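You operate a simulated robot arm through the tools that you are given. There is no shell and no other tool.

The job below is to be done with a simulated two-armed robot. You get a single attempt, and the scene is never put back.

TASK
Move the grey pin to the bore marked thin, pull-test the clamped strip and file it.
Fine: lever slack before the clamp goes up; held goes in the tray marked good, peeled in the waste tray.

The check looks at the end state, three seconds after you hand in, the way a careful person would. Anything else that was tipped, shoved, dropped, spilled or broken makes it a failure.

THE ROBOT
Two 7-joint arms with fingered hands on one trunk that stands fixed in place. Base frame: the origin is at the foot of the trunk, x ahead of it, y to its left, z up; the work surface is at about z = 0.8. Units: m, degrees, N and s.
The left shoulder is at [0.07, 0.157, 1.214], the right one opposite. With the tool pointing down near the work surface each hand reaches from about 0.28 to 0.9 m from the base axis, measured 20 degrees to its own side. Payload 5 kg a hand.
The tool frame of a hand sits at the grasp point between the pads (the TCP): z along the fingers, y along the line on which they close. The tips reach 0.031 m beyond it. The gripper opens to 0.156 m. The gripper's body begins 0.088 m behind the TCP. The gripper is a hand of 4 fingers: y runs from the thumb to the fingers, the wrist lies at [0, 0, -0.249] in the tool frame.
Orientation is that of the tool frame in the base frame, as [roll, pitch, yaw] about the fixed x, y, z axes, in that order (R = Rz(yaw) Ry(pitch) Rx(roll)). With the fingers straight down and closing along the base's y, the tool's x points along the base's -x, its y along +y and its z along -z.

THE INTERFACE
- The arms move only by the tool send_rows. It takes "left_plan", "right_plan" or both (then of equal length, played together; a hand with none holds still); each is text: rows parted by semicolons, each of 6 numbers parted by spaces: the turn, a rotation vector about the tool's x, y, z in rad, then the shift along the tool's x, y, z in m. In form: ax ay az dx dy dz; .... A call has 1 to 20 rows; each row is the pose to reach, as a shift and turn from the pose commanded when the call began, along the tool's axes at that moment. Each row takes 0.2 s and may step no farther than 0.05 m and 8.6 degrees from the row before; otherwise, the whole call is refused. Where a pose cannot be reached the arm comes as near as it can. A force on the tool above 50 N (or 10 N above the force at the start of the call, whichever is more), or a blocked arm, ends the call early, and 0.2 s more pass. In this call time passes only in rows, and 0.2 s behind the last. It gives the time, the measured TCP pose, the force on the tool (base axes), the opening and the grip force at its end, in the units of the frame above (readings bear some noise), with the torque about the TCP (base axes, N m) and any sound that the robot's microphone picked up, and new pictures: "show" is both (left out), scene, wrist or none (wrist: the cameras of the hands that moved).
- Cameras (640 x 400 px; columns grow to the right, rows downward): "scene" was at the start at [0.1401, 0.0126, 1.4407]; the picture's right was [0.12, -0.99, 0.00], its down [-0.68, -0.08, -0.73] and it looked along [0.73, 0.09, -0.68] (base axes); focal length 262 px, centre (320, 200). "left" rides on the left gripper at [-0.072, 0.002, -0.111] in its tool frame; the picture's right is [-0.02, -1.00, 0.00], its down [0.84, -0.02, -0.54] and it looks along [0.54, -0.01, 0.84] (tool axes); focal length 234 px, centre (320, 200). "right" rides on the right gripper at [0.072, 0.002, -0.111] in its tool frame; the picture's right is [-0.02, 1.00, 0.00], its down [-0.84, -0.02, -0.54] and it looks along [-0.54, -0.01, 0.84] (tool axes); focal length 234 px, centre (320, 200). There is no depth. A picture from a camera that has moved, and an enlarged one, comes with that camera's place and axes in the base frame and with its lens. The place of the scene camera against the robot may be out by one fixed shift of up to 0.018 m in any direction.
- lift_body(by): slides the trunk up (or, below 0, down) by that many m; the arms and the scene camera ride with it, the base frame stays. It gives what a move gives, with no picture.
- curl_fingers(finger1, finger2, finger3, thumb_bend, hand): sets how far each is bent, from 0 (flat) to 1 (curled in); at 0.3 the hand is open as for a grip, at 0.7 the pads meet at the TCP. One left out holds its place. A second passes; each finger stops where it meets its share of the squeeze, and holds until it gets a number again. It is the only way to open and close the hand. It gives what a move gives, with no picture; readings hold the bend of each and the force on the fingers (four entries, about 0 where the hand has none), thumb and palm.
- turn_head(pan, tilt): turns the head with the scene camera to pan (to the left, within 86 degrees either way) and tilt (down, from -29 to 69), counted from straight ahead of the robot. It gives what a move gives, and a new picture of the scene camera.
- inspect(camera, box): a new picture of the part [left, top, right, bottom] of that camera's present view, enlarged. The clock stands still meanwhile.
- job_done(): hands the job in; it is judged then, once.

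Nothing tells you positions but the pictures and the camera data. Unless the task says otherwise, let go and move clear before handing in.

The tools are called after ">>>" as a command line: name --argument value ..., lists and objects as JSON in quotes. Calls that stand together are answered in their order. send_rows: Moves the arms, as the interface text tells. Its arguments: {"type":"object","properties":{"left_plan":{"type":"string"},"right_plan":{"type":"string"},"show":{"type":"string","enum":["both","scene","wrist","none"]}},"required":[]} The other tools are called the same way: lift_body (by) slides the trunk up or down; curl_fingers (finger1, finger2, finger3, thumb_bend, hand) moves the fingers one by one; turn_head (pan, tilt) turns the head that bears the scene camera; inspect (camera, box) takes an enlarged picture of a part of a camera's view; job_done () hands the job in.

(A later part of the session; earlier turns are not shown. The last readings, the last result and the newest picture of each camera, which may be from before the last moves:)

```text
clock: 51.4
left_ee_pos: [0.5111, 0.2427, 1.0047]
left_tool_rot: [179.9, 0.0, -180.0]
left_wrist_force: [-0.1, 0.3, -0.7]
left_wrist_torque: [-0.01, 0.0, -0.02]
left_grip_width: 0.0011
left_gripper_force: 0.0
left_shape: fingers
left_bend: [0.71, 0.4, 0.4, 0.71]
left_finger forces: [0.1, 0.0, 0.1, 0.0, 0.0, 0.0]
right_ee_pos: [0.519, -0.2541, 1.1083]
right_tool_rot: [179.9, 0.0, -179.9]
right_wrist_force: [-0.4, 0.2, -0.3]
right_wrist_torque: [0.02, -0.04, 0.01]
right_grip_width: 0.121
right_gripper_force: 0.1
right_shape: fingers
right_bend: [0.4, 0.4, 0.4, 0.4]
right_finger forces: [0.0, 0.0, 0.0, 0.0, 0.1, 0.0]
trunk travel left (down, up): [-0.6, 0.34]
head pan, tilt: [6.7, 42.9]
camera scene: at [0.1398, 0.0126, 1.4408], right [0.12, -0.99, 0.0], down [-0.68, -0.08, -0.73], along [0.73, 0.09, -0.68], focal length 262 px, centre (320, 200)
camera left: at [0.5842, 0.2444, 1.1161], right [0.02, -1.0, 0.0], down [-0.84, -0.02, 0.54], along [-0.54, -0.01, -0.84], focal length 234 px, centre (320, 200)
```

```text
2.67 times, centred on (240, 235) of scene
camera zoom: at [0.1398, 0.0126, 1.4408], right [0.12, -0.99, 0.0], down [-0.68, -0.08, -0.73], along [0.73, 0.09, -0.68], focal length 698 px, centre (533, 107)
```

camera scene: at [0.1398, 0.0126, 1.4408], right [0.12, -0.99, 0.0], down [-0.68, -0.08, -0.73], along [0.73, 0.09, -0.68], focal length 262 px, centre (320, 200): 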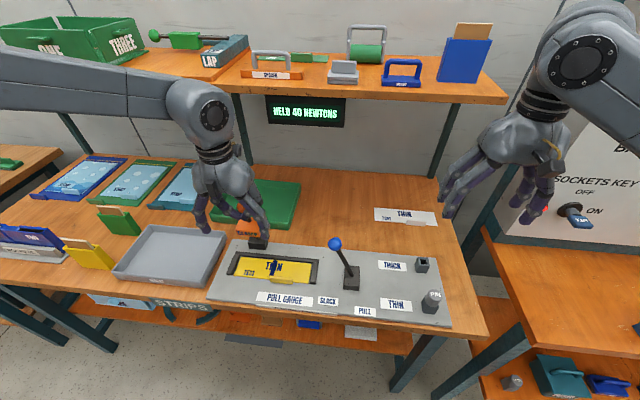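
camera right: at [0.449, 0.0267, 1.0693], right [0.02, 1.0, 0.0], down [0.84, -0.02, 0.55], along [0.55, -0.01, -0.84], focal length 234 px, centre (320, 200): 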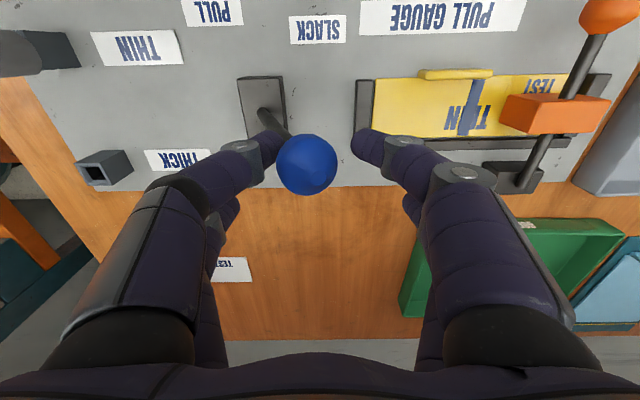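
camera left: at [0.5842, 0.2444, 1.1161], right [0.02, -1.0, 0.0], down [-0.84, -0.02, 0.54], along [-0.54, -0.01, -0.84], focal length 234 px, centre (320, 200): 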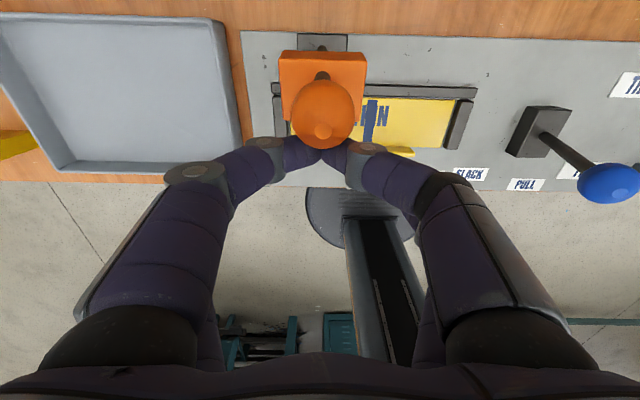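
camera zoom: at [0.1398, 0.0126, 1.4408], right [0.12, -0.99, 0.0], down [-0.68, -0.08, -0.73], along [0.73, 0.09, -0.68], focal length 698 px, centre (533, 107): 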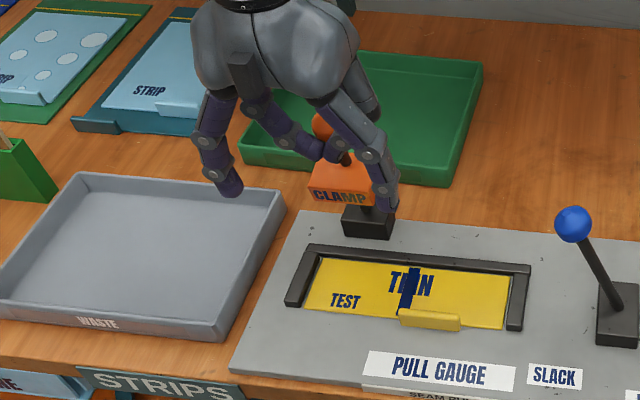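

The clamp is up at about 80 degrees and staying put. I'll nudge it to near vertical and then back the left hand away.

>>> send_rows --left_plan "0 0 0 -0.008 0 -0.001; 0 0 0 -0.016 0 -0.0018; 0 0 0 -0.022 0 -0.002; 0 0 0 -0.022 0 -0.002; 0 0 0 -0.01 0 -0.004; 0 0 0 0.02 0 -0.02; 0 0 0 0.05 0 -0.05; 0 0 0 0.07 0.0 -0.09; 0 0 0 0.07 0.0 -0.13; 0 0 0 0.07 0.0 -0.14; 0 0 0 0.07 0.0 -0.14" --show "both"

>>> inspect --camera "left" --box '[200, 0, 520, 200]'

>>> inspect --camera "scene" --box '[200, 170, 330, 310]'

```text
clock: 53.8
left_ee_pos: [0.4394, 0.2408, 1.1454]
left_tool_rot: [-179.9, 0.1, 180.0]
left_wrist_force: [0.0, -0.7, -0.3]
left_wrist_torque: [-0.02, 0.01, 0.01]
left_grip_width: 0.0014
left_gripper_force: 0.0
left_shape: fingers
left_bend: [0.71, 0.4, 0.4, 0.71]
left_finger forces: [0.0, 0.0, 0.1, 0.0, 0.1, 0.1]
right_ee_pos: [0.519, -0.2551, 1.108]
right_tool_rot: [-180.0, 0.0, -180.0]
right_wrist_force: [0.1, 0.7, -0.8]
right_wrist_torque: [0.01, 0.02, -0.02]
right_grip_width: 0.1203
right_gripper_force: 0.0
right_shape: fingers
right_bend: [0.4, 0.4, 0.4, 0.4]
right_finger forces: [0.0, 0.1, 0.1, 0.1, 0.0, 0.0]
trunk travel left (down, up): [-0.6, 0.34]
head pan, tilt: [6.7, 42.9]
camera scene: at [0.14, 0.0127, 1.4407], right [0.12, -0.99, 0.0], down [-0.68, -0.08, -0.73], along [0.73, 0.09, -0.68], focal length 262 px, centre (320, 200)
camera left: at [0.5129, 0.2428, 1.2561], right [0.02, -1.0, 0.0], down [-0.84, -0.02, 0.54], along [-0.54, -0.01, -0.84], focal length 234 px, centre (320, 200)
```

scene: 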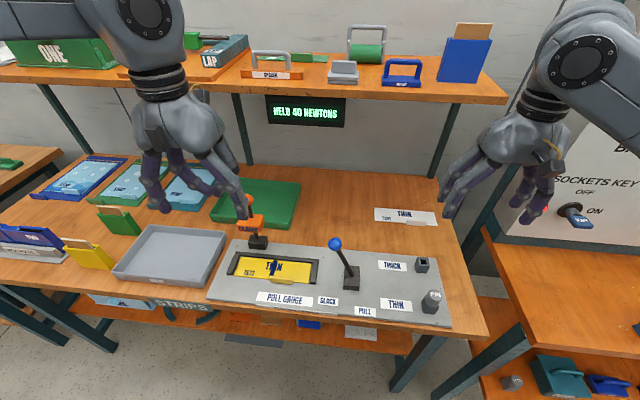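
left: 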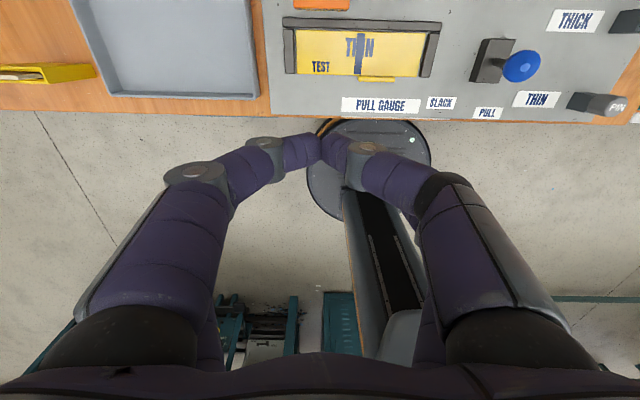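

```text
2.00 times, centred on (360, 100) of left
camera zoom: at [0.5129, 0.2428, 1.2561], right [0.02, -1.0, 0.0], down [-0.84, -0.02, 0.54], along [-0.54, -0.01, -0.84], focal length 468 px, centre (240, 400)
```

zoom: 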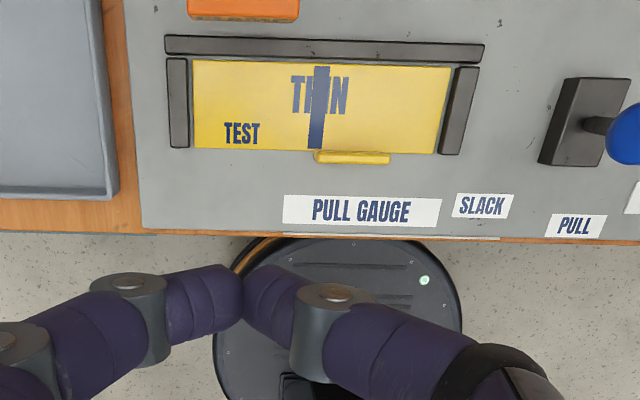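

```text
2.86 times, centred on (265, 240) of scene
camera zoom: at [0.14, 0.0127, 1.4407], right [0.12, -0.99, 0.0], down [-0.68, -0.08, -0.73], along [0.73, 0.09, -0.68], focal length 748 px, centre (477, 86)
```

zoom: 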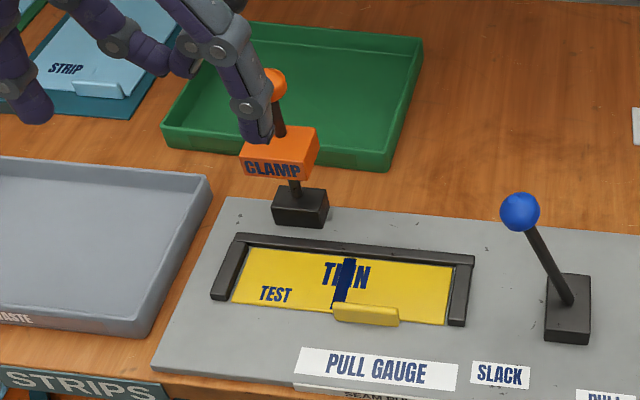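

The clamp is up and staying, and the strip is free. It lies at about x 0.476–0.534, y 0.082–0.280, with its pull tab along y at about (0.472, 0.152, 0.826). I'll set the left fingers to a narrow opening and turn the hand 90 degrees above the tab so it can close across it.

>>> curl_fingers --hand "left" --finger1 0.55 --finger2 0.55 --finger3 0.55 --thumb_bend 0.55

>>> send_rows --left_plan "0 0 0.1428 -0.0028 -0.0082 0.0042; 0 0 0.2856 -0.0056 -0.0164 0.0083; 0 0 0.4284 -0.0085 -0.0245 0.0125; 0 0 0.5712 -0.0113 -0.0327 0.0167; 0 0 0.714 -0.0141 -0.0409 0.0208; 0 0 0.8568 -0.0169 -0.0491 0.025; 0 0 0.9996 -0.0197 -0.0573 0.0291; 0 0 1.1424 -0.0225 -0.0655 0.0333; 0 0 1.2852 -0.0254 -0.0736 0.0375; 0 0 1.428 -0.0282 -0.0818 0.0416; 0 0 1.5708 -0.031 -0.09 0.0458; 0 0 1.5708 -0.031 -0.09 0.0458" --show "both"

```text
clock: 54.8
left_ee_pos: [0.4403, 0.2409, 1.145]
left_tool_rot: [-180.0, 0.0, 179.9]
left_wrist_force: [-0.3, -0.3, 0.5]
left_wrist_torque: [-0.01, 0.01, 0.01]
left_grip_width: 0.0604
left_gripper_force: 0.1
left_shape: fingers
left_bend: [0.55, 0.55, 0.55, 0.55]
left_finger forces: [0.0, 0.0, 0.1, 0.0, 0.0, 0.1]
right_ee_pos: [0.522, -0.2551, 1.1092]
right_tool_rot: [-180.0, 0.1, 180.0]
right_wrist_force: [-0.2, 0.9, 0.5]
right_wrist_torque: [-0.01, 0.0, -0.02]
right_grip_width: 0.1206
right_gripper_force: 0.1
right_shape: fingers
right_bend: [0.4, 0.4, 0.4, 0.4]
right_finger forces: [0.1, 0.0, 0.0, 0.0, 0.0, 0.0]
trunk travel left (down, up): [-0.6, 0.34]
head pan, tilt: [6.7, 42.9]
```

```text
clock: 57.4
left_ee_pos: [0.4728, 0.1509, 1.1005]
left_tool_rot: [-179.9, 0.1, 89.8]
left_wrist_force: [0.3, 0.4, -0.2]
left_wrist_torque: [0.02, 0.02, 0.0]
left_grip_width: 0.0606
left_gripper_force: 0.1
left_shape: fingers
left_bend: [0.55, 0.55, 0.55, 0.55]
left_finger forces: [0.0, 0.0, 0.0, 0.1, 0.0, 0.0]
right_ee_pos: [0.5197, -0.255, 1.109]
right_tool_rot: [179.9, 0.0, 180.0]
right_wrist_force: [0.3, -0.2, 0.4]
right_wrist_torque: [0.02, 0.01, 0.02]
right_grip_width: 0.1206
right_gripper_force: 0.1
right_shape: fingers
right_bend: [0.4, 0.4, 0.4, 0.4]
right_finger forces: [0.1, 0.0, 0.0, 0.1, 0.1, 0.0]
trunk travel left (down, up): [-0.6, 0.34]
head pan, tilt: [6.7, 42.9]
camera scene: at [0.1398, 0.0128, 1.4408], right [0.12, -0.99, 0.0], down [-0.68, -0.08, -0.73], along [0.73, 0.09, -0.68], focal length 262 px, centre (320, 200)
camera left: at [0.4751, 0.0798, 1.2113], right [-1.0, -0.02, 0.0], down [-0.02, 0.84, 0.54], along [-0.01, 0.54, -0.84], focal length 234 px, centre (320, 200)
```

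scene: 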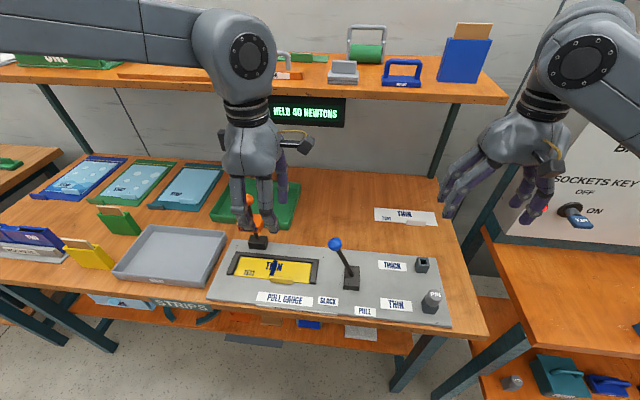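
left: 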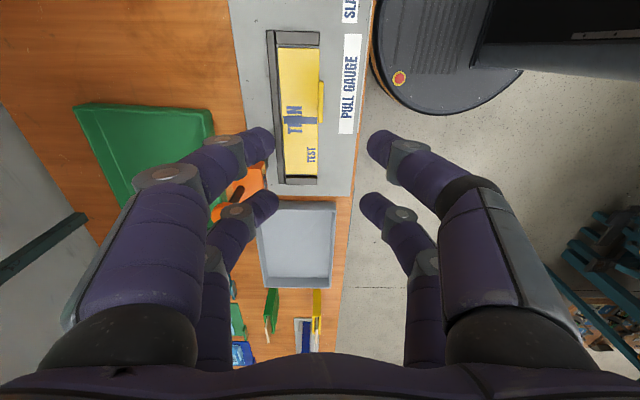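

>>> inspect --camera "left" --box '[250, 20, 390, 200]'

>>> inspect --camera "scene" --box '[225, 190, 335, 310]'

```text
2.22 times, centred on (320, 110) of left
camera zoom: at [0.4751, 0.0798, 1.2113], right [-1.0, -0.02, 0.0], down [-0.02, 0.84, 0.54], along [-0.01, 0.54, -0.84], focal length 520 px, centre (320, 400)
```

zoom: 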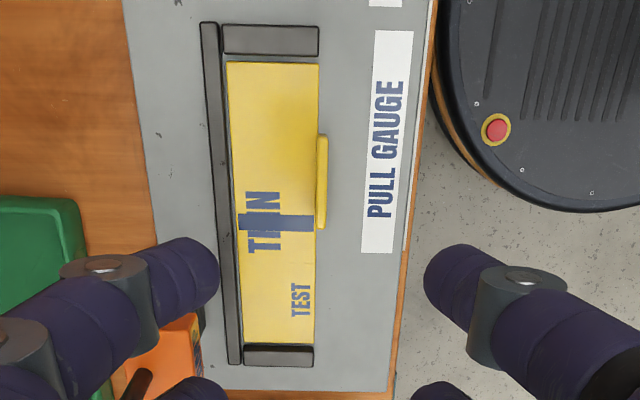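

```text
3.33 times, centred on (280, 250) of scene
camera zoom: at [0.1398, 0.0128, 1.4408], right [0.12, -0.99, 0.0], down [-0.68, -0.08, -0.73], along [0.73, 0.09, -0.68], focal length 872 px, centre (453, 33)
```

zoom: 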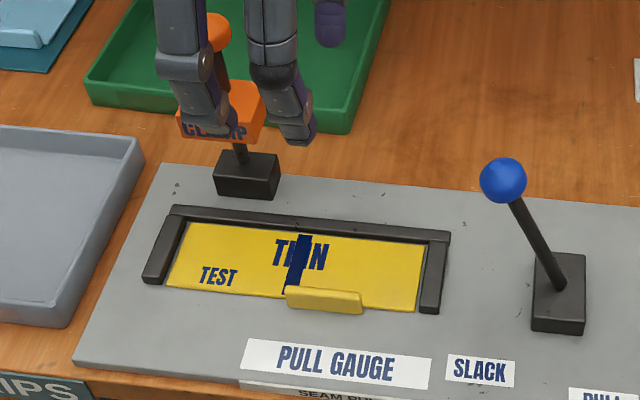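

>>> inspect --camera "scene" --box '[255, 265, 295, 290]'

>>> inspect --camera "left" --box '[300, 70, 350, 130]'

```text
16.00 times, centred on (275, 278) of scene
camera zoom: at [0.1398, 0.0128, 1.4408], right [0.12, -0.99, 0.0], down [-0.68, -0.08, -0.73], along [0.73, 0.09, -0.68], focal length 4187 px, centre (1040, -1040)
```

zoom: 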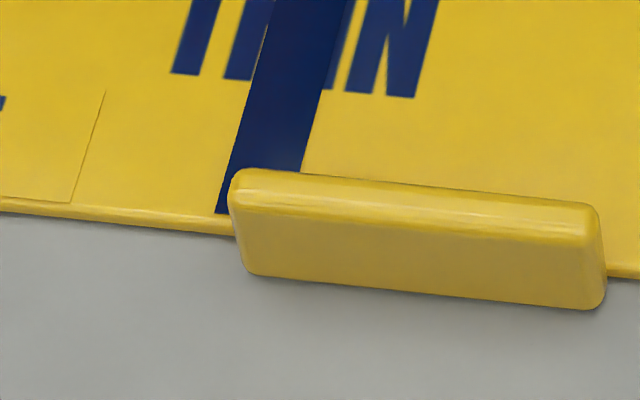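

```text
6.67 times, centred on (325, 100) of left
camera zoom: at [0.4751, 0.0798, 1.2113], right [-1.0, -0.02, 0.0], down [-0.02, 0.84, 0.54], along [-0.01, 0.54, -0.84], focal length 1561 px, centre (287, 867)
```

zoom: 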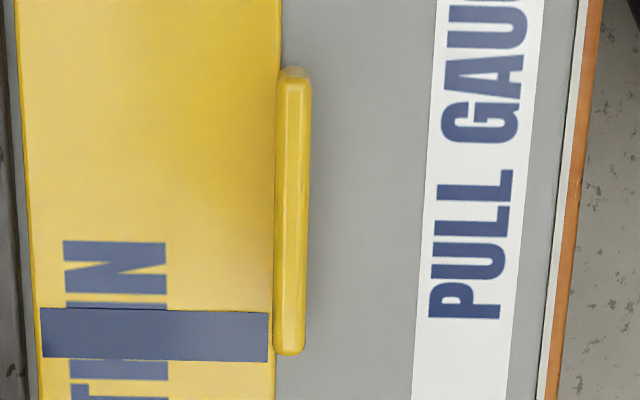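

>>> send_rows --left_plan "0 0 0 -0.002 0.0005 0.04; 0 0 0 -0.002 0.0005 0.08; 0 0 0 -0.002 0.0005 0.12; 0 0 0 -0.002 0.0005 0.16; 0 0 0 -0.002 0.0005 0.19; 0 0 0 -0.002 0.0005 0.205; 0 0 0 -0.002 0.0005 0.205" --show "both"

>>> inspect --camera "left" --box '[220, 40, 420, 190]'

>>> inspect --camera "scene" --box '[225, 210, 325, 300]'

```text
clock: 59.0
left_ee_pos: [0.4735, 0.1499, 0.8942]
left_tool_rot: [-180.0, 0.0, 90.1]
left_wrist_force: [-0.8, -0.7, -0.5]
left_wrist_torque: [0.02, -0.02, 0.03]
left_grip_width: 0.0605
left_gripper_force: 0.0
left_shape: fingers
left_bend: [0.55, 0.55, 0.55, 0.55]
left_finger forces: [0.0, 0.0, 0.0, 0.1, 0.1, 0.0]
right_ee_pos: [0.5201, -0.2562, 1.1086]
right_tool_rot: [-180.0, 0.1, 179.9]
right_wrist_force: [-0.6, 1.1, 0.2]
right_wrist_torque: [-0.02, 0.02, 0.0]
right_grip_width: 0.1205
right_gripper_force: 0.0
right_shape: fingers
right_bend: [0.4, 0.4, 0.4, 0.4]
right_finger forces: [0.0, 0.0, 0.0, 0.1, 0.1, 0.0]
trunk travel left (down, up): [-0.6, 0.34]
head pan, tilt: [6.7, 42.9]
camera scene: at [0.14, 0.0125, 1.4407], right [0.12, -0.99, 0.0], down [-0.68, -0.08, -0.73], along [0.73, 0.09, -0.68], focal length 262 px, centre (320, 200)
camera left: at [0.4762, 0.0779, 1.0056], right [-1.0, -0.02, 0.0], down [-0.02, 0.84, 0.54], along [-0.01, 0.54, -0.84], focal length 234 px, centre (320, 200)
```

scene: 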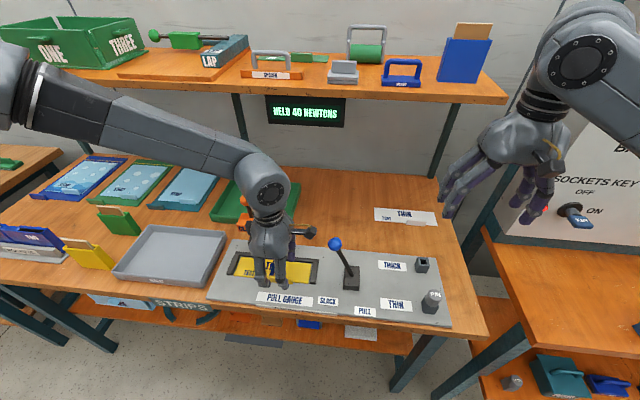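
left: 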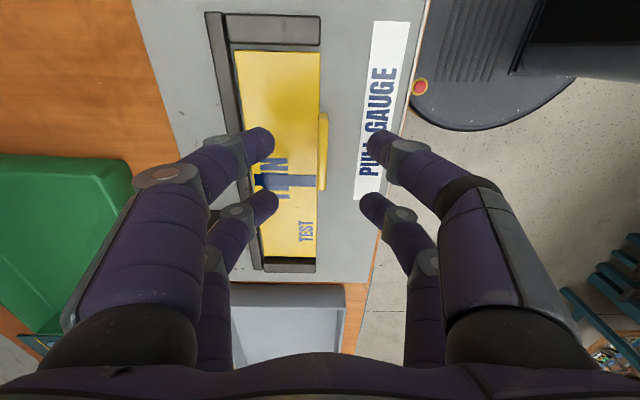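

```text
2.67 times, centred on (320, 115) of left
camera zoom: at [0.4762, 0.0779, 1.0056], right [-1.0, -0.02, 0.0], down [-0.02, 0.84, 0.54], along [-0.01, 0.54, -0.84], focal length 624 px, centre (320, 427)
```

zoom: 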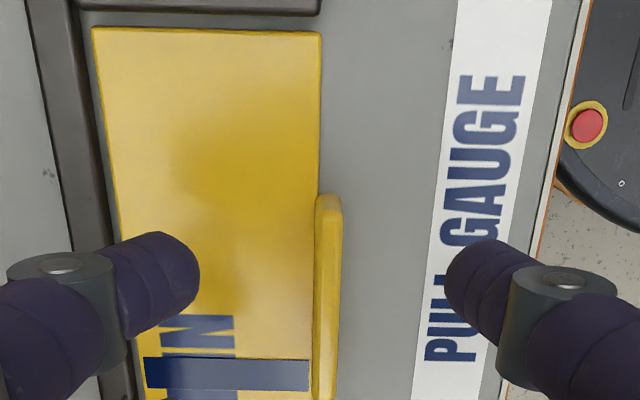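

```text
4.44 times, centred on (275, 255) of scene
camera zoom: at [0.14, 0.0125, 1.4407], right [0.12, -0.99, 0.0], down [-0.68, -0.08, -0.73], along [0.73, 0.09, -0.68], focal length 1163 px, centre (520, -44)
```

zoom: 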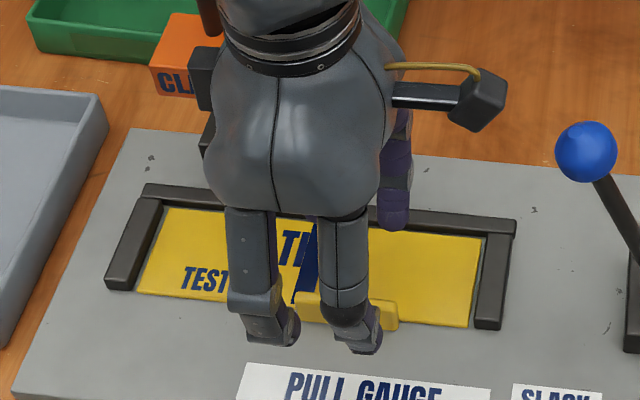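

>>> send_rows --left_plan "0 0 0 -0.001 0 0.015; 0 0 0 -0.0015 0 0.03; 0 0 0 -0.0015 0 0.038; 0 0 0 -0.0015 0 0.0415; 0 0 0 -0.0015 0 0.0415" --show "both"

>>> inspect --camera "left" --box '[220, 80, 420, 230]'

>>> inspect --camera "scene" --box '[235, 230, 315, 300]'

```text
clock: 60.2
left_ee_pos: [0.4731, 0.1481, 0.8551]
left_tool_rot: [179.9, 0.0, 90.0]
left_wrist_force: [1.2, 1.9, 12.6]
left_wrist_torque: [0.11, -0.51, 0.08]
left_grip_width: 0.0603
left_gripper_force: 6.3
left_shape: fingers
left_bend: [0.55, 0.55, 0.55, 0.55]
left_finger forces: [5.4, 6.6, 0.0, 0.1, 0.0, 0.0]
right_ee_pos: [0.5198, -0.2558, 1.11]
right_tool_rot: [179.9, -0.1, -180.0]
right_wrist_force: [0.0, -0.1, -0.4]
right_wrist_torque: [-0.01, 0.01, -0.01]
right_grip_width: 0.1202
right_gripper_force: 0.1
right_shape: fingers
right_bend: [0.4, 0.4, 0.4, 0.4]
right_finger forces: [0.1, 0.0, 0.0, 0.0, 0.0, 0.0]
trunk travel left (down, up): [-0.6, 0.34]
head pan, tilt: [6.7, 42.9]
camera scene: at [0.1392, 0.0124, 1.441], right [0.12, -0.99, 0.0], down [-0.68, -0.08, -0.73], along [0.73, 0.09, -0.68], focal length 262 px, centre (320, 200)
camera left: at [0.4751, 0.076, 0.9659], right [-1.0, -0.02, 0.0], down [-0.02, 0.84, 0.54], along [-0.01, 0.54, -0.84], focal length 234 px, centre (320, 200)
```

scene: 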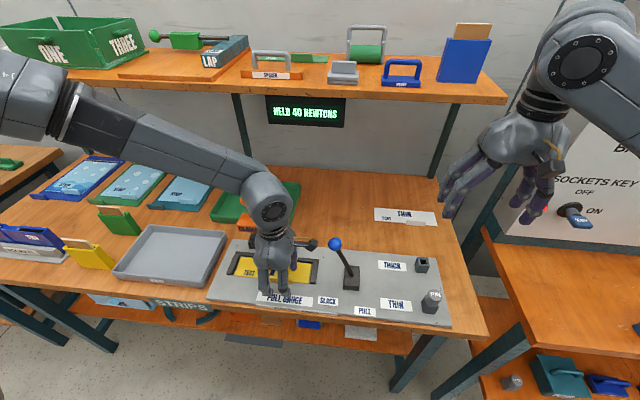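
left: 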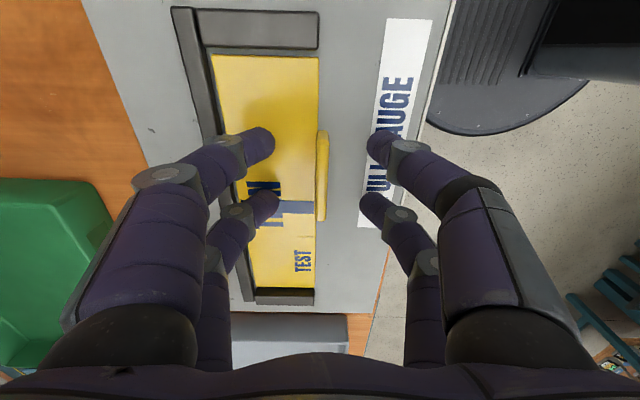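

```text
2.67 times, centred on (320, 155) of left
camera zoom: at [0.4751, 0.076, 0.9659], right [-1.0, -0.02, 0.0], down [-0.02, 0.84, 0.54], along [-0.01, 0.54, -0.84], focal length 624 px, centre (320, 320)
```

zoom: 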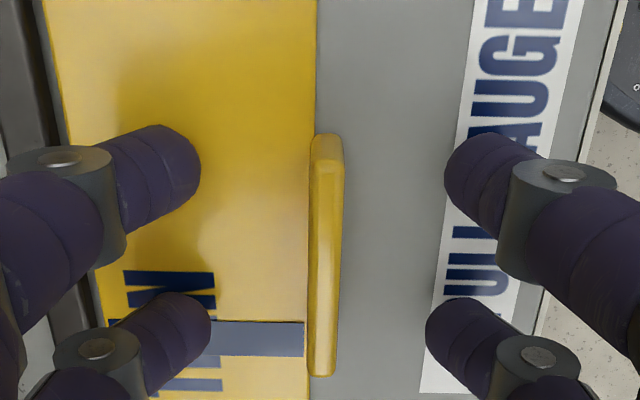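

```text
5.71 times, centred on (275, 265) of scene
camera zoom: at [0.1392, 0.0124, 1.441], right [0.12, -0.99, 0.0], down [-0.68, -0.08, -0.73], along [0.73, 0.09, -0.68], focal length 1495 px, centre (577, -171)
```

zoom: 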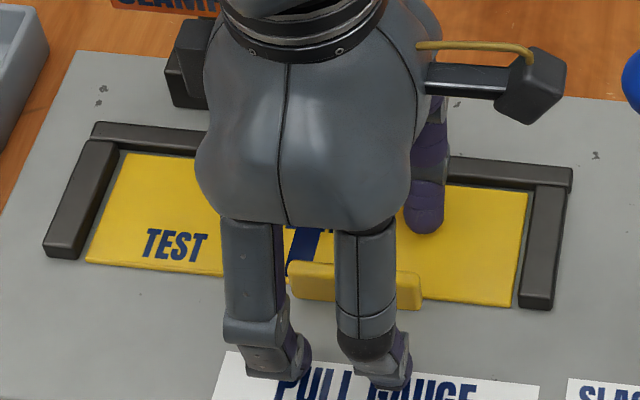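

The fingertips on the strip side are resting on the strip with about 12 N. I'll raise 6 mm to take that off and then close on the tab.

>>> send_rows --left_plan "0 0 0 0 0 -0.004; 0 0 0 0 0 -0.0065; 0 0 0 0 0 -0.0065" --show "none"

>>> curl_fingers --hand "left" --finger1 0.62 --finger2 0.62 --finger3 0.62 --thumb_bend 0.62

>>> inspect --camera "left" --box '[220, 80, 420, 230]'

```text
clock: 61.0
left_ee_pos: [0.4725, 0.1484, 0.8596]
left_tool_rot: [-180.0, 0.1, 90.0]
left_wrist_force: [0.8, 0.2, 0.3]
left_wrist_torque: [0.04, 0.0, 0.0]
left_grip_width: 0.0611
left_gripper_force: 0.0
left_shape: fingers
left_bend: [0.55, 0.55, 0.55, 0.55]
left_finger forces: [0.1, 0.0, 0.1, 0.0, 0.0, 0.1]
right_ee_pos: [0.5199, -0.2557, 1.1083]
right_tool_rot: [-180.0, 0.0, -180.0]
right_wrist_force: [-0.9, -0.6, 0.2]
right_wrist_torque: [-0.02, 0.0, -0.03]
right_grip_width: 0.1207
right_gripper_force: 0.0
right_shape: fingers
right_bend: [0.4, 0.4, 0.4, 0.4]
right_finger forces: [0.0, 0.0, 0.0, 0.1, 0.1, 0.0]
trunk travel left (down, up): [-0.6, 0.34]
head pan, tilt: [6.7, 42.9]
```

```text
clock: 62.0
left_ee_pos: [0.4723, 0.1484, 0.8596]
left_tool_rot: [-179.9, 0.0, 90.0]
left_wrist_force: [-0.8, -0.4, -0.3]
left_wrist_torque: [0.0, 0.01, 0.04]
left_grip_width: 0.0343
left_gripper_force: 0.0
left_shape: fingers
left_bend: [0.62, 0.62, 0.62, 0.62]
left_finger forces: [0.0, 0.1, 0.0, 0.1, 0.0, 0.0]
right_ee_pos: [0.5196, -0.2561, 1.1088]
right_tool_rot: [180.0, 0.0, 179.9]
right_wrist_force: [-0.5, 0.0, -0.3]
right_wrist_torque: [0.01, 0.01, 0.01]
right_grip_width: 0.1205
right_gripper_force: 0.1
right_shape: fingers
right_bend: [0.4, 0.4, 0.4, 0.4]
right_finger forces: [0.1, 0.0, 0.0, 0.1, 0.0, 0.0]
trunk travel left (down, up): [-0.6, 0.34]
head pan, tilt: [6.7, 42.9]
```

```text
2.67 times, centred on (320, 155) of left
camera zoom: at [0.4749, 0.0767, 0.9708], right [-1.0, -0.02, 0.0], down [-0.02, 0.84, 0.54], along [-0.01, 0.54, -0.84], focal length 624 px, centre (320, 320)
```

zoom: 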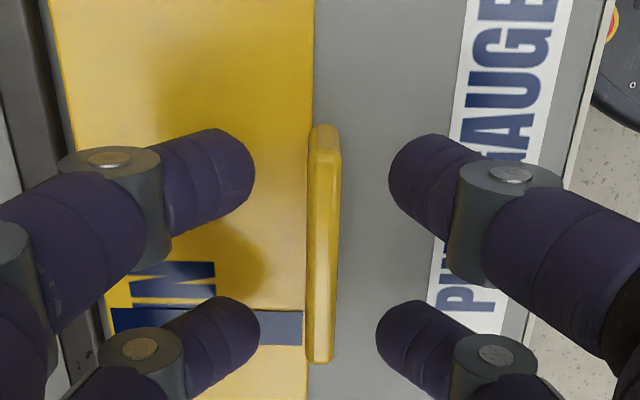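

>>> curl_fingers --hand "left" --finger1 0.76 --finger2 0.76 --finger3 0.76 --thumb_bend 0.76

>>> inspect --camera "left" --box '[220, 80, 420, 230]'

>>> inspect --camera "scene" --box '[235, 230, 315, 300]'

```text
clock: 63.0
left_ee_pos: [0.4719, 0.1484, 0.8593]
left_tool_rot: [180.0, 0.1, 90.0]
left_wrist_force: [-0.3, 0.4, 1.1]
left_wrist_torque: [-0.06, 0.03, -0.09]
left_grip_width: 0.0067
left_gripper_force: 18.9
left_shape: fingers
left_bend: [0.72, 0.72, 0.72, 0.72]
left_finger forces: [9.2, 8.9, 7.3, 0.0, 11.7, 0.1]
right_ee_pos: [0.5197, -0.2543, 1.1085]
right_tool_rot: [180.0, 0.0, 179.9]
right_wrist_force: [0.0, -0.2, -0.3]
right_wrist_torque: [-0.01, -0.02, 0.02]
right_grip_width: 0.1208
right_gripper_force: 0.0
right_shape: fingers
right_bend: [0.4, 0.4, 0.4, 0.4]
right_finger forces: [0.0, 0.0, 0.0, 0.0, 0.0, 0.0]
trunk travel left (down, up): [-0.6, 0.34]
head pan, tilt: [6.7, 42.9]
```

```text
2.67 times, centred on (320, 155) of left
camera zoom: at [0.4747, 0.0766, 0.9708], right [-1.0, -0.02, 0.0], down [-0.02, 0.84, 0.54], along [-0.01, 0.54, -0.84], focal length 624 px, centre (320, 320)
```

zoom: 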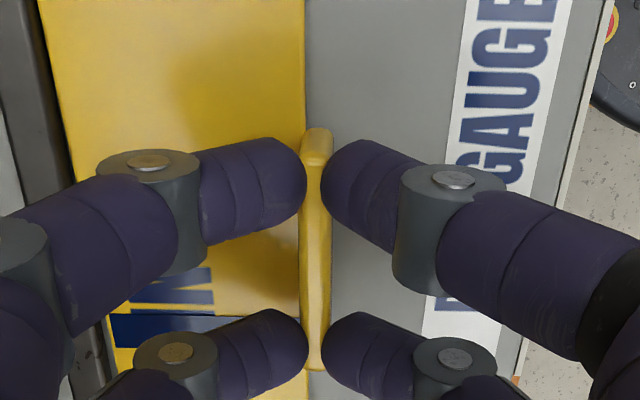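

```text
5.71 times, centred on (275, 265) of scene
camera zoom: at [0.14, 0.0124, 1.4407], right [0.12, -0.99, 0.0], down [-0.68, -0.08, -0.73], along [0.73, 0.09, -0.68], focal length 1495 px, centre (577, -171)
```

zoom: 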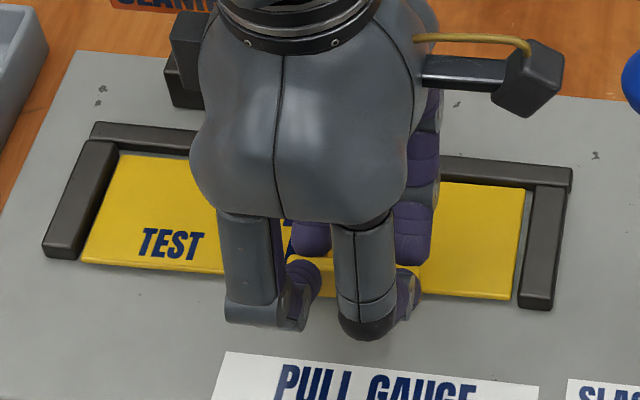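

>>> send_rows --left_plan "0 0 0 0 0 -0.005; 0 0 0 0 0 -0.012; 0 0 0 0 0 -0.02; 0 0 0 0 0 -0.02" --show "both"

>>> inspect --camera "scene" --box '[215, 210, 335, 300]'

>>> inspect --camera "left" --box '[160, 0, 480, 240]'

```text
clock: 64.0
left_ee_pos: [0.4731, 0.1476, 0.8812]
left_tool_rot: [180.0, 0.0, 90.1]
left_wrist_force: [0.7, 0.8, -0.3]
left_wrist_torque: [0.02, 0.03, 0.01]
left_grip_width: 0.0065
left_gripper_force: 18.4
left_shape: fingers
left_bend: [0.72, 0.72, 0.73, 0.72]
left_finger forces: [9.5, 8.9, 8.2, 0.1, 10.2, 0.0]
right_ee_pos: [0.5192, -0.2557, 1.1091]
right_tool_rot: [-180.0, 0.0, 180.0]
right_wrist_force: [0.5, -0.7, 0.6]
right_wrist_torque: [0.0, 0.0, 0.01]
right_grip_width: 0.1208
right_gripper_force: 0.0
right_shape: fingers
right_bend: [0.4, 0.4, 0.4, 0.4]
right_finger forces: [0.0, 0.0, 0.0, 0.0, 0.1, 0.1]
trunk travel left (down, up): [-0.6, 0.34]
head pan, tilt: [6.7, 42.9]
camera scene: at [0.1403, 0.0125, 1.4407], right [0.12, -0.99, 0.0], down [-0.68, -0.08, -0.73], along [0.73, 0.09, -0.68], focal length 262 px, centre (320, 200)
camera left: at [0.475, 0.0761, 0.9907], right [-1.0, -0.02, 0.0], down [-0.02, 0.84, 0.54], along [-0.01, 0.54, -0.84], focal length 234 px, centre (320, 200)
```

scene: 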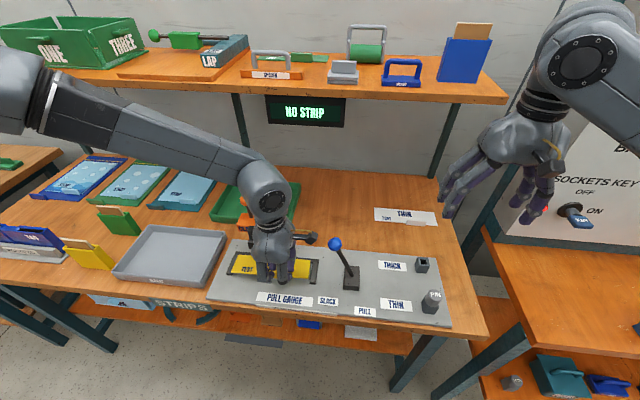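
left: 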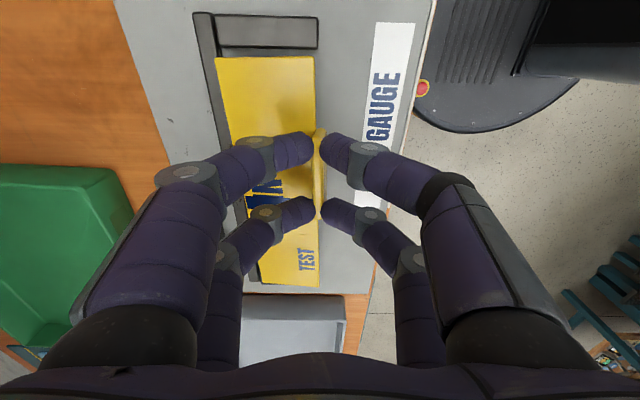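

```text
4.44 times, centred on (275, 255) of scene
camera zoom: at [0.1403, 0.0125, 1.4407], right [0.12, -0.99, 0.0], down [-0.68, -0.08, -0.73], along [0.73, 0.09, -0.68], focal length 1163 px, centre (520, -44)
```

zoom: 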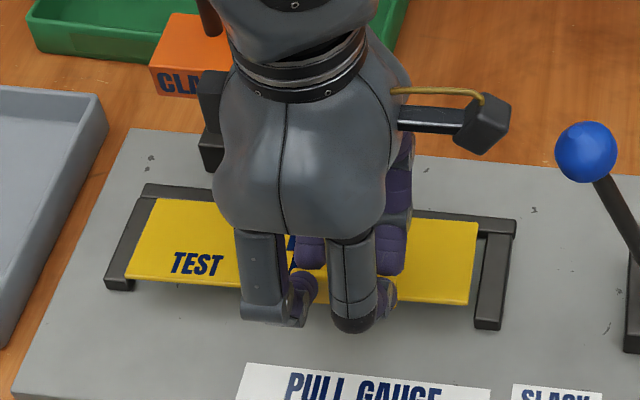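

```text
1.67 times, centred on (320, 120) of left
camera zoom: at [0.475, 0.0761, 0.9907], right [-1.0, -0.02, 0.0], down [-0.02, 0.84, 0.54], along [-0.01, 0.54, -0.84], focal length 390 px, centre (320, 333)
```

zoom: 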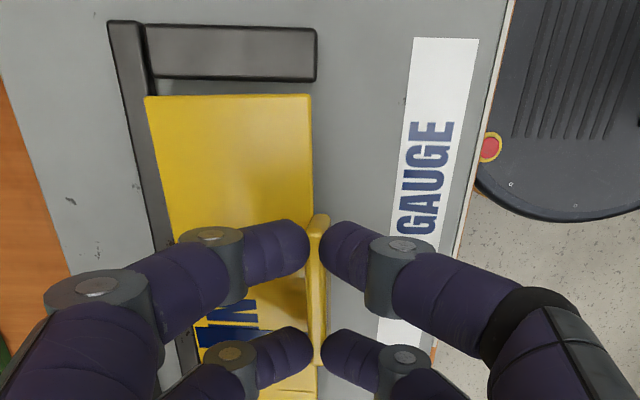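

The strip came up level and the display confirms the gauge is empty. I'll draw it back toward me clear of the upright clamp, then raise it above clamp height.

>>> send_rows --left_plan "0 0 0 0 -0.012 -0.002; 0 0 0 0 -0.026 -0.006; 0 0 0 0 -0.04 -0.015; 0 0 0 0 -0.04 -0.04; 0 0 0 0 -0.04 -0.07; 0 0 0 0 -0.04 -0.10; 0 0 0 0 -0.04 -0.13; 0 0 0 0 -0.04 -0.16; 0 0 0 0 -0.04 -0.19; 0 0 0 0 -0.04 -0.215; 0 0 0 0 -0.04 -0.232; 0 0 0 0 -0.04 -0.235; 0 0 0 0 -0.04 -0.235" --show "both"

>>> inspect --camera "scene" --box '[180, 120, 360, 300]'

```text
clock: 66.8
left_ee_pos: [0.4321, 0.1467, 1.1154]
left_tool_rot: [180.0, 0.0, 90.0]
left_wrist_force: [0.1, 0.1, -0.4]
left_wrist_torque: [-0.02, 0.05, 0.03]
left_grip_width: 0.0066
left_gripper_force: 18.5
left_shape: fingers
left_bend: [0.72, 0.72, 0.73, 0.72]
left_finger forces: [9.5, 8.9, 8.2, 0.1, 9.9, 0.1]
right_ee_pos: [0.5189, -0.2553, 1.1092]
right_tool_rot: [180.0, 0.0, 180.0]
right_wrist_force: [0.3, 0.0, 0.1]
right_wrist_torque: [0.01, 0.02, -0.02]
right_grip_width: 0.1205
right_gripper_force: 0.1
right_shape: fingers
right_bend: [0.4, 0.4, 0.4, 0.4]
right_finger forces: [0.0, 0.1, 0.1, 0.1, 0.1, 0.0]
trunk travel left (down, up): [-0.6, 0.34]
head pan, tilt: [6.7, 42.9]
camera scene: at [0.1401, 0.0125, 1.4407], right [0.12, -0.99, 0.0], down [-0.68, -0.08, -0.73], along [0.73, 0.09, -0.68], focal length 262 px, centre (320, 200)
camera left: at [0.4357, 0.0756, 1.2258], right [-1.0, -0.02, 0.0], down [-0.02, 0.84, 0.54], along [-0.01, 0.54, -0.84], focal length 234 px, centre (320, 200)
```

scene: 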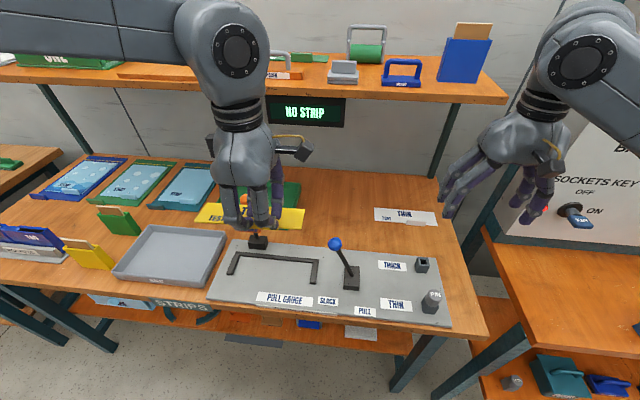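
left: 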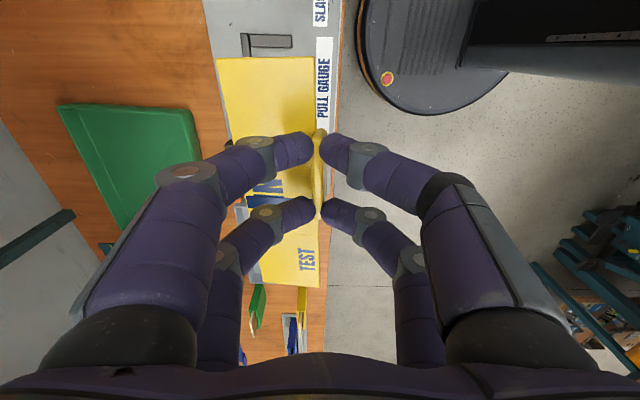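

```text
2.22 times, centred on (270, 210) of scene
camera zoom: at [0.1401, 0.0125, 1.4407], right [0.12, -0.99, 0.0], down [-0.68, -0.08, -0.73], along [0.73, 0.09, -0.68], focal length 582 px, centre (431, 178)
```

zoom: 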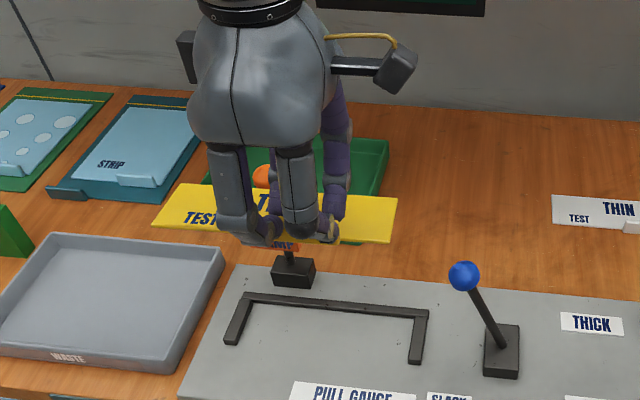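

>>> inspect --camera "left" --box '[30, 80, 230, 250]'

>>> inspect --camera "scene" --box '[190, 150, 310, 250]'

```text
2.35 times, centred on (130, 165) of left
camera zoom: at [0.4357, 0.0756, 1.2258], right [-1.0, -0.02, 0.0], down [-0.02, 0.84, 0.54], along [-0.01, 0.54, -0.84], focal length 551 px, centre (767, 282)
```

zoom: 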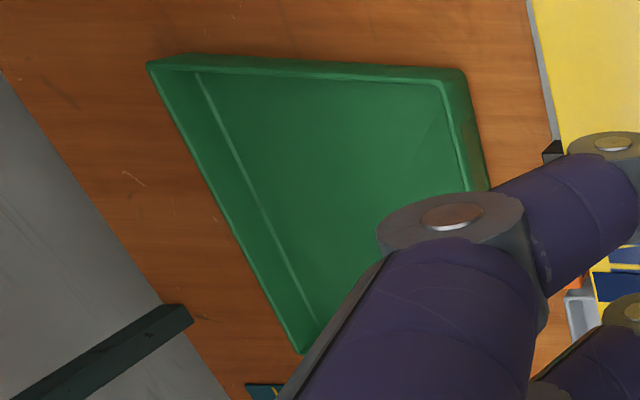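

```text
4.00 times, centred on (250, 200) of scene
camera zoom: at [0.1401, 0.0125, 1.4407], right [0.12, -0.99, 0.0], down [-0.68, -0.08, -0.73], along [0.73, 0.09, -0.68], focal length 1047 px, centre (600, 200)
```

zoom: 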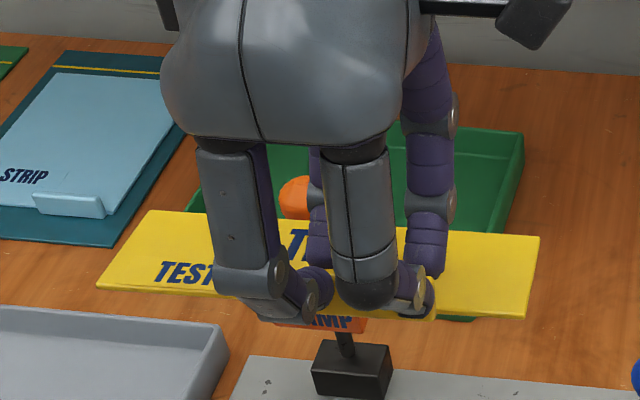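

The strip is held level. The tray measures about x 0.64–0.855, y 0.162–0.415, but the shelf and display overhang somewhere near it. I'll raise the trunk briefly to get a second viewpoint and locate the shelf edge before carrying the strip over.

>>> inspect --camera "scene" --box '[0, 0, 320, 200]'

>>> inspect --camera "scene" --box '[230, 20, 510, 180]'

>>> lift_body --by 0.1

>>> inspect --camera "scene" --box '[0, 0, 640, 400]'

>>> inspect --camera "scene" --box '[230, 20, 510, 180]'

```text
2.00 times, centred on (160, 100) of scene
camera zoom: at [0.1401, 0.0125, 1.4407], right [0.12, -0.99, 0.0], down [-0.68, -0.08, -0.73], along [0.73, 0.09, -0.68], focal length 523 px, centre (640, 400)
```

zoom: 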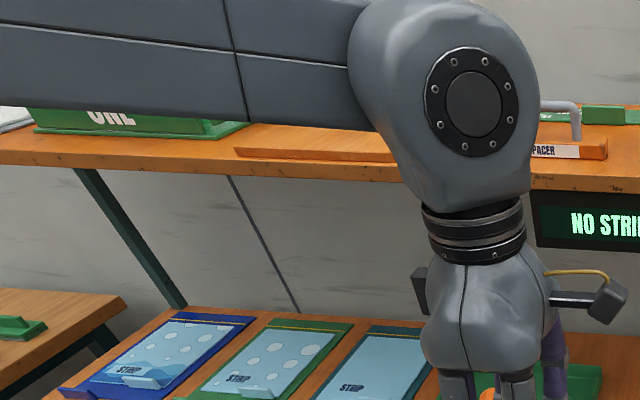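

```text
2.29 times, centred on (370, 100) of scene
camera zoom: at [0.1401, 0.0125, 1.4407], right [0.12, -0.99, 0.0], down [-0.68, -0.08, -0.73], along [0.73, 0.09, -0.68], focal length 598 px, centre (206, 429)
```

zoom: 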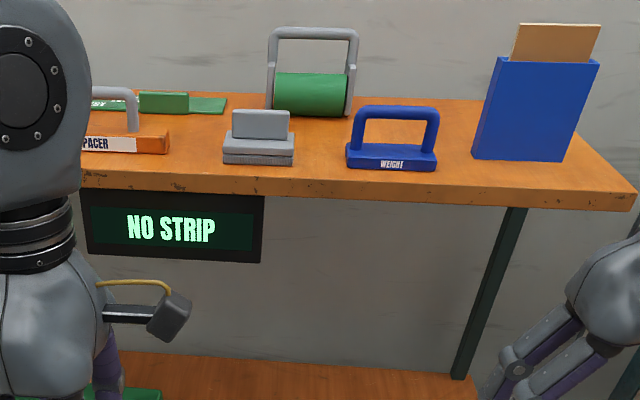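

```text
clock: 68.1
left_ee_pos: [0.4331, 0.1477, 1.215]
left_tool_rot: [-179.9, -0.1, 90.0]
left_wrist_force: [0.0, -0.4, -0.6]
left_wrist_torque: [0.0, -0.02, 0.01]
left_grip_width: 0.0072
left_gripper_force: 18.5
left_shape: fingers
left_bend: [0.72, 0.72, 0.73, 0.72]
left_finger forces: [9.4, 8.9, 8.2, 0.0, 9.9, 0.0]
right_ee_pos: [0.5199, -0.2555, 1.2082]
right_tool_rot: [-180.0, 0.0, 179.9]
right_wrist_force: [0.3, 0.0, 0.0]
right_wrist_torque: [-0.02, 0.0, 0.02]
right_grip_width: 0.1206
right_gripper_force: 0.0
right_shape: fingers
right_bend: [0.4, 0.4, 0.4, 0.4]
right_finger forces: [0.0, 0.0, 0.1, 0.1, 0.1, 0.0]
trunk travel left (down, up): [-0.7, 0.24]
head pan, tilt: [6.7, 42.9]
```

```text
1.00 times, centred on (320, 200) of scene (not enlarged: the box is as wide or as high as the picture)
camera zoom: at [0.1404, 0.0125, 1.5406], right [0.12, -0.99, 0.0], down [-0.68, -0.08, -0.73], along [0.73, 0.09, -0.68], focal length 262 px, centre (320, 200)
```

zoom: 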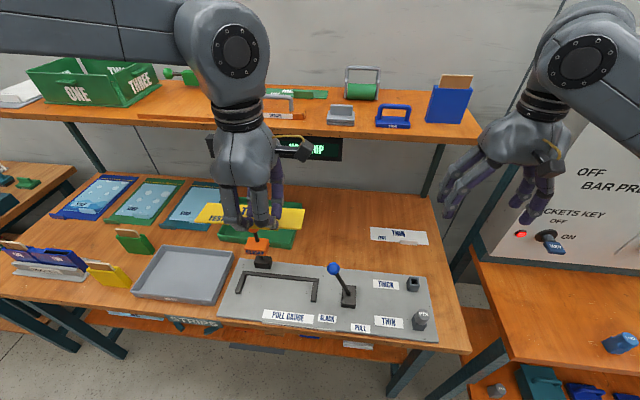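

```text
2.29 times, centred on (370, 100) of scene
camera zoom: at [0.1404, 0.0125, 1.5406], right [0.12, -0.99, 0.0], down [-0.68, -0.08, -0.73], along [0.73, 0.09, -0.68], focal length 598 px, centre (206, 429)
```

zoom: 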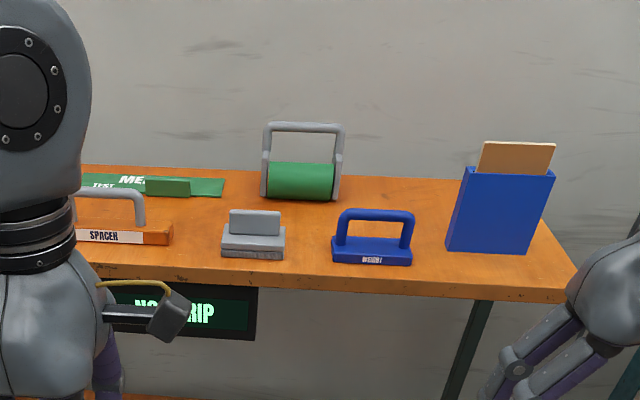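

The shelf's front edge is near x 0.716 with its underside at about z 1.205, and the display hangs over y 0.03–0.22. So I'll cross the clamp high at smaller x, drop behind it, then slide under the shelf low. First I'll bring the trunk back down.

>>> lift_body --by -0.1

>>> send_rows --left_plan "0 0 0 -0.002 0.025 0; 0 0 0 -0.004 0.05 0; 0 0 0 -0.007 0.075 0; 0 0 0 -0.01 0.1 0; 0 0 0 -0.013 0.125 0; 0 0 0 -0.016 0.15 0; 0 0 0 -0.018 0.175 0; 0 0 0 -0.018 0.19 0; 0 0 0 -0.018 0.19 0" --show "both"

>>> inspect --camera "scene" --box '[160, 20, 400, 260]'

```text
clock: 69.5
left_ee_pos: [0.4331, 0.1477, 1.1146]
left_tool_rot: [-180.0, -0.1, 90.1]
left_wrist_force: [0.1, -0.8, 0.0]
left_wrist_torque: [-0.04, -0.03, -0.05]
left_grip_width: 0.0069
left_gripper_force: 18.1
left_shape: fingers
left_bend: [0.72, 0.72, 0.73, 0.72]
left_finger forces: [9.3, 8.9, 8.2, 0.0, 9.9, 0.0]
right_ee_pos: [0.5191, -0.2558, 1.1075]
right_tool_rot: [-179.9, 0.0, -180.0]
right_wrist_force: [-0.2, 0.2, -0.1]
right_wrist_torque: [0.02, 0.0, -0.02]
right_grip_width: 0.1205
right_gripper_force: 0.1
right_shape: fingers
right_bend: [0.4, 0.4, 0.4, 0.4]
right_finger forces: [0.0, 0.0, 0.1, 0.0, 0.0, 0.0]
trunk travel left (down, up): [-0.6, 0.34]
head pan, tilt: [6.7, 42.9]
```

```text
clock: 71.5
left_ee_pos: [0.6236, 0.1294, 1.1165]
left_tool_rot: [-180.0, 0.0, 90.0]
left_wrist_force: [0.0, 0.0, -0.7]
left_wrist_torque: [-0.01, 0.0, 0.0]
left_grip_width: 0.0068
left_gripper_force: 18.4
left_shape: fingers
left_bend: [0.72, 0.72, 0.73, 0.72]
left_finger forces: [9.3, 8.9, 8.4, 0.0, 9.8, 0.0]
right_ee_pos: [0.5198, -0.2547, 1.1098]
right_tool_rot: [-180.0, 0.0, 180.0]
right_wrist_force: [0.7, -0.1, -0.5]
right_wrist_torque: [0.0, -0.02, -0.01]
right_grip_width: 0.1205
right_gripper_force: 0.1
right_shape: fingers
right_bend: [0.4, 0.4, 0.4, 0.4]
right_finger forces: [0.0, 0.1, 0.0, 0.0, 0.0, 0.0]
trunk travel left (down, up): [-0.6, 0.34]
head pan, tilt: [6.7, 42.9]
camera scene: at [0.1396, 0.0123, 1.4408], right [0.12, -0.99, 0.0], down [-0.68, -0.08, -0.73], along [0.73, 0.09, -0.68], focal length 262 px, centre (320, 200)
camera left: at [0.6263, 0.0567, 1.2275], right [-1.0, -0.02, 0.0], down [-0.02, 0.84, 0.54], along [-0.01, 0.54, -0.84], focal length 234 px, centre (320, 200)
```

scene: 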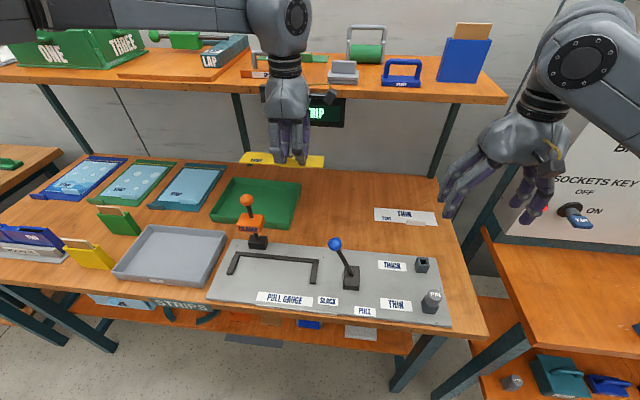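
left: 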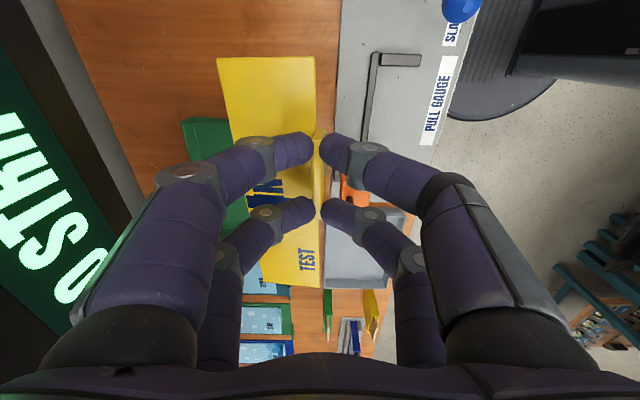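

```text
1.67 times, centred on (280, 140) of scene
camera zoom: at [0.1396, 0.0123, 1.4408], right [0.12, -0.99, 0.0], down [-0.68, -0.08, -0.73], along [0.73, 0.09, -0.68], focal length 436 px, centre (387, 300)
```

zoom: 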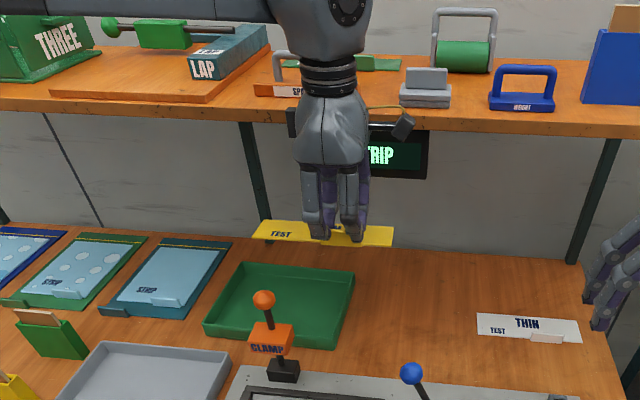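

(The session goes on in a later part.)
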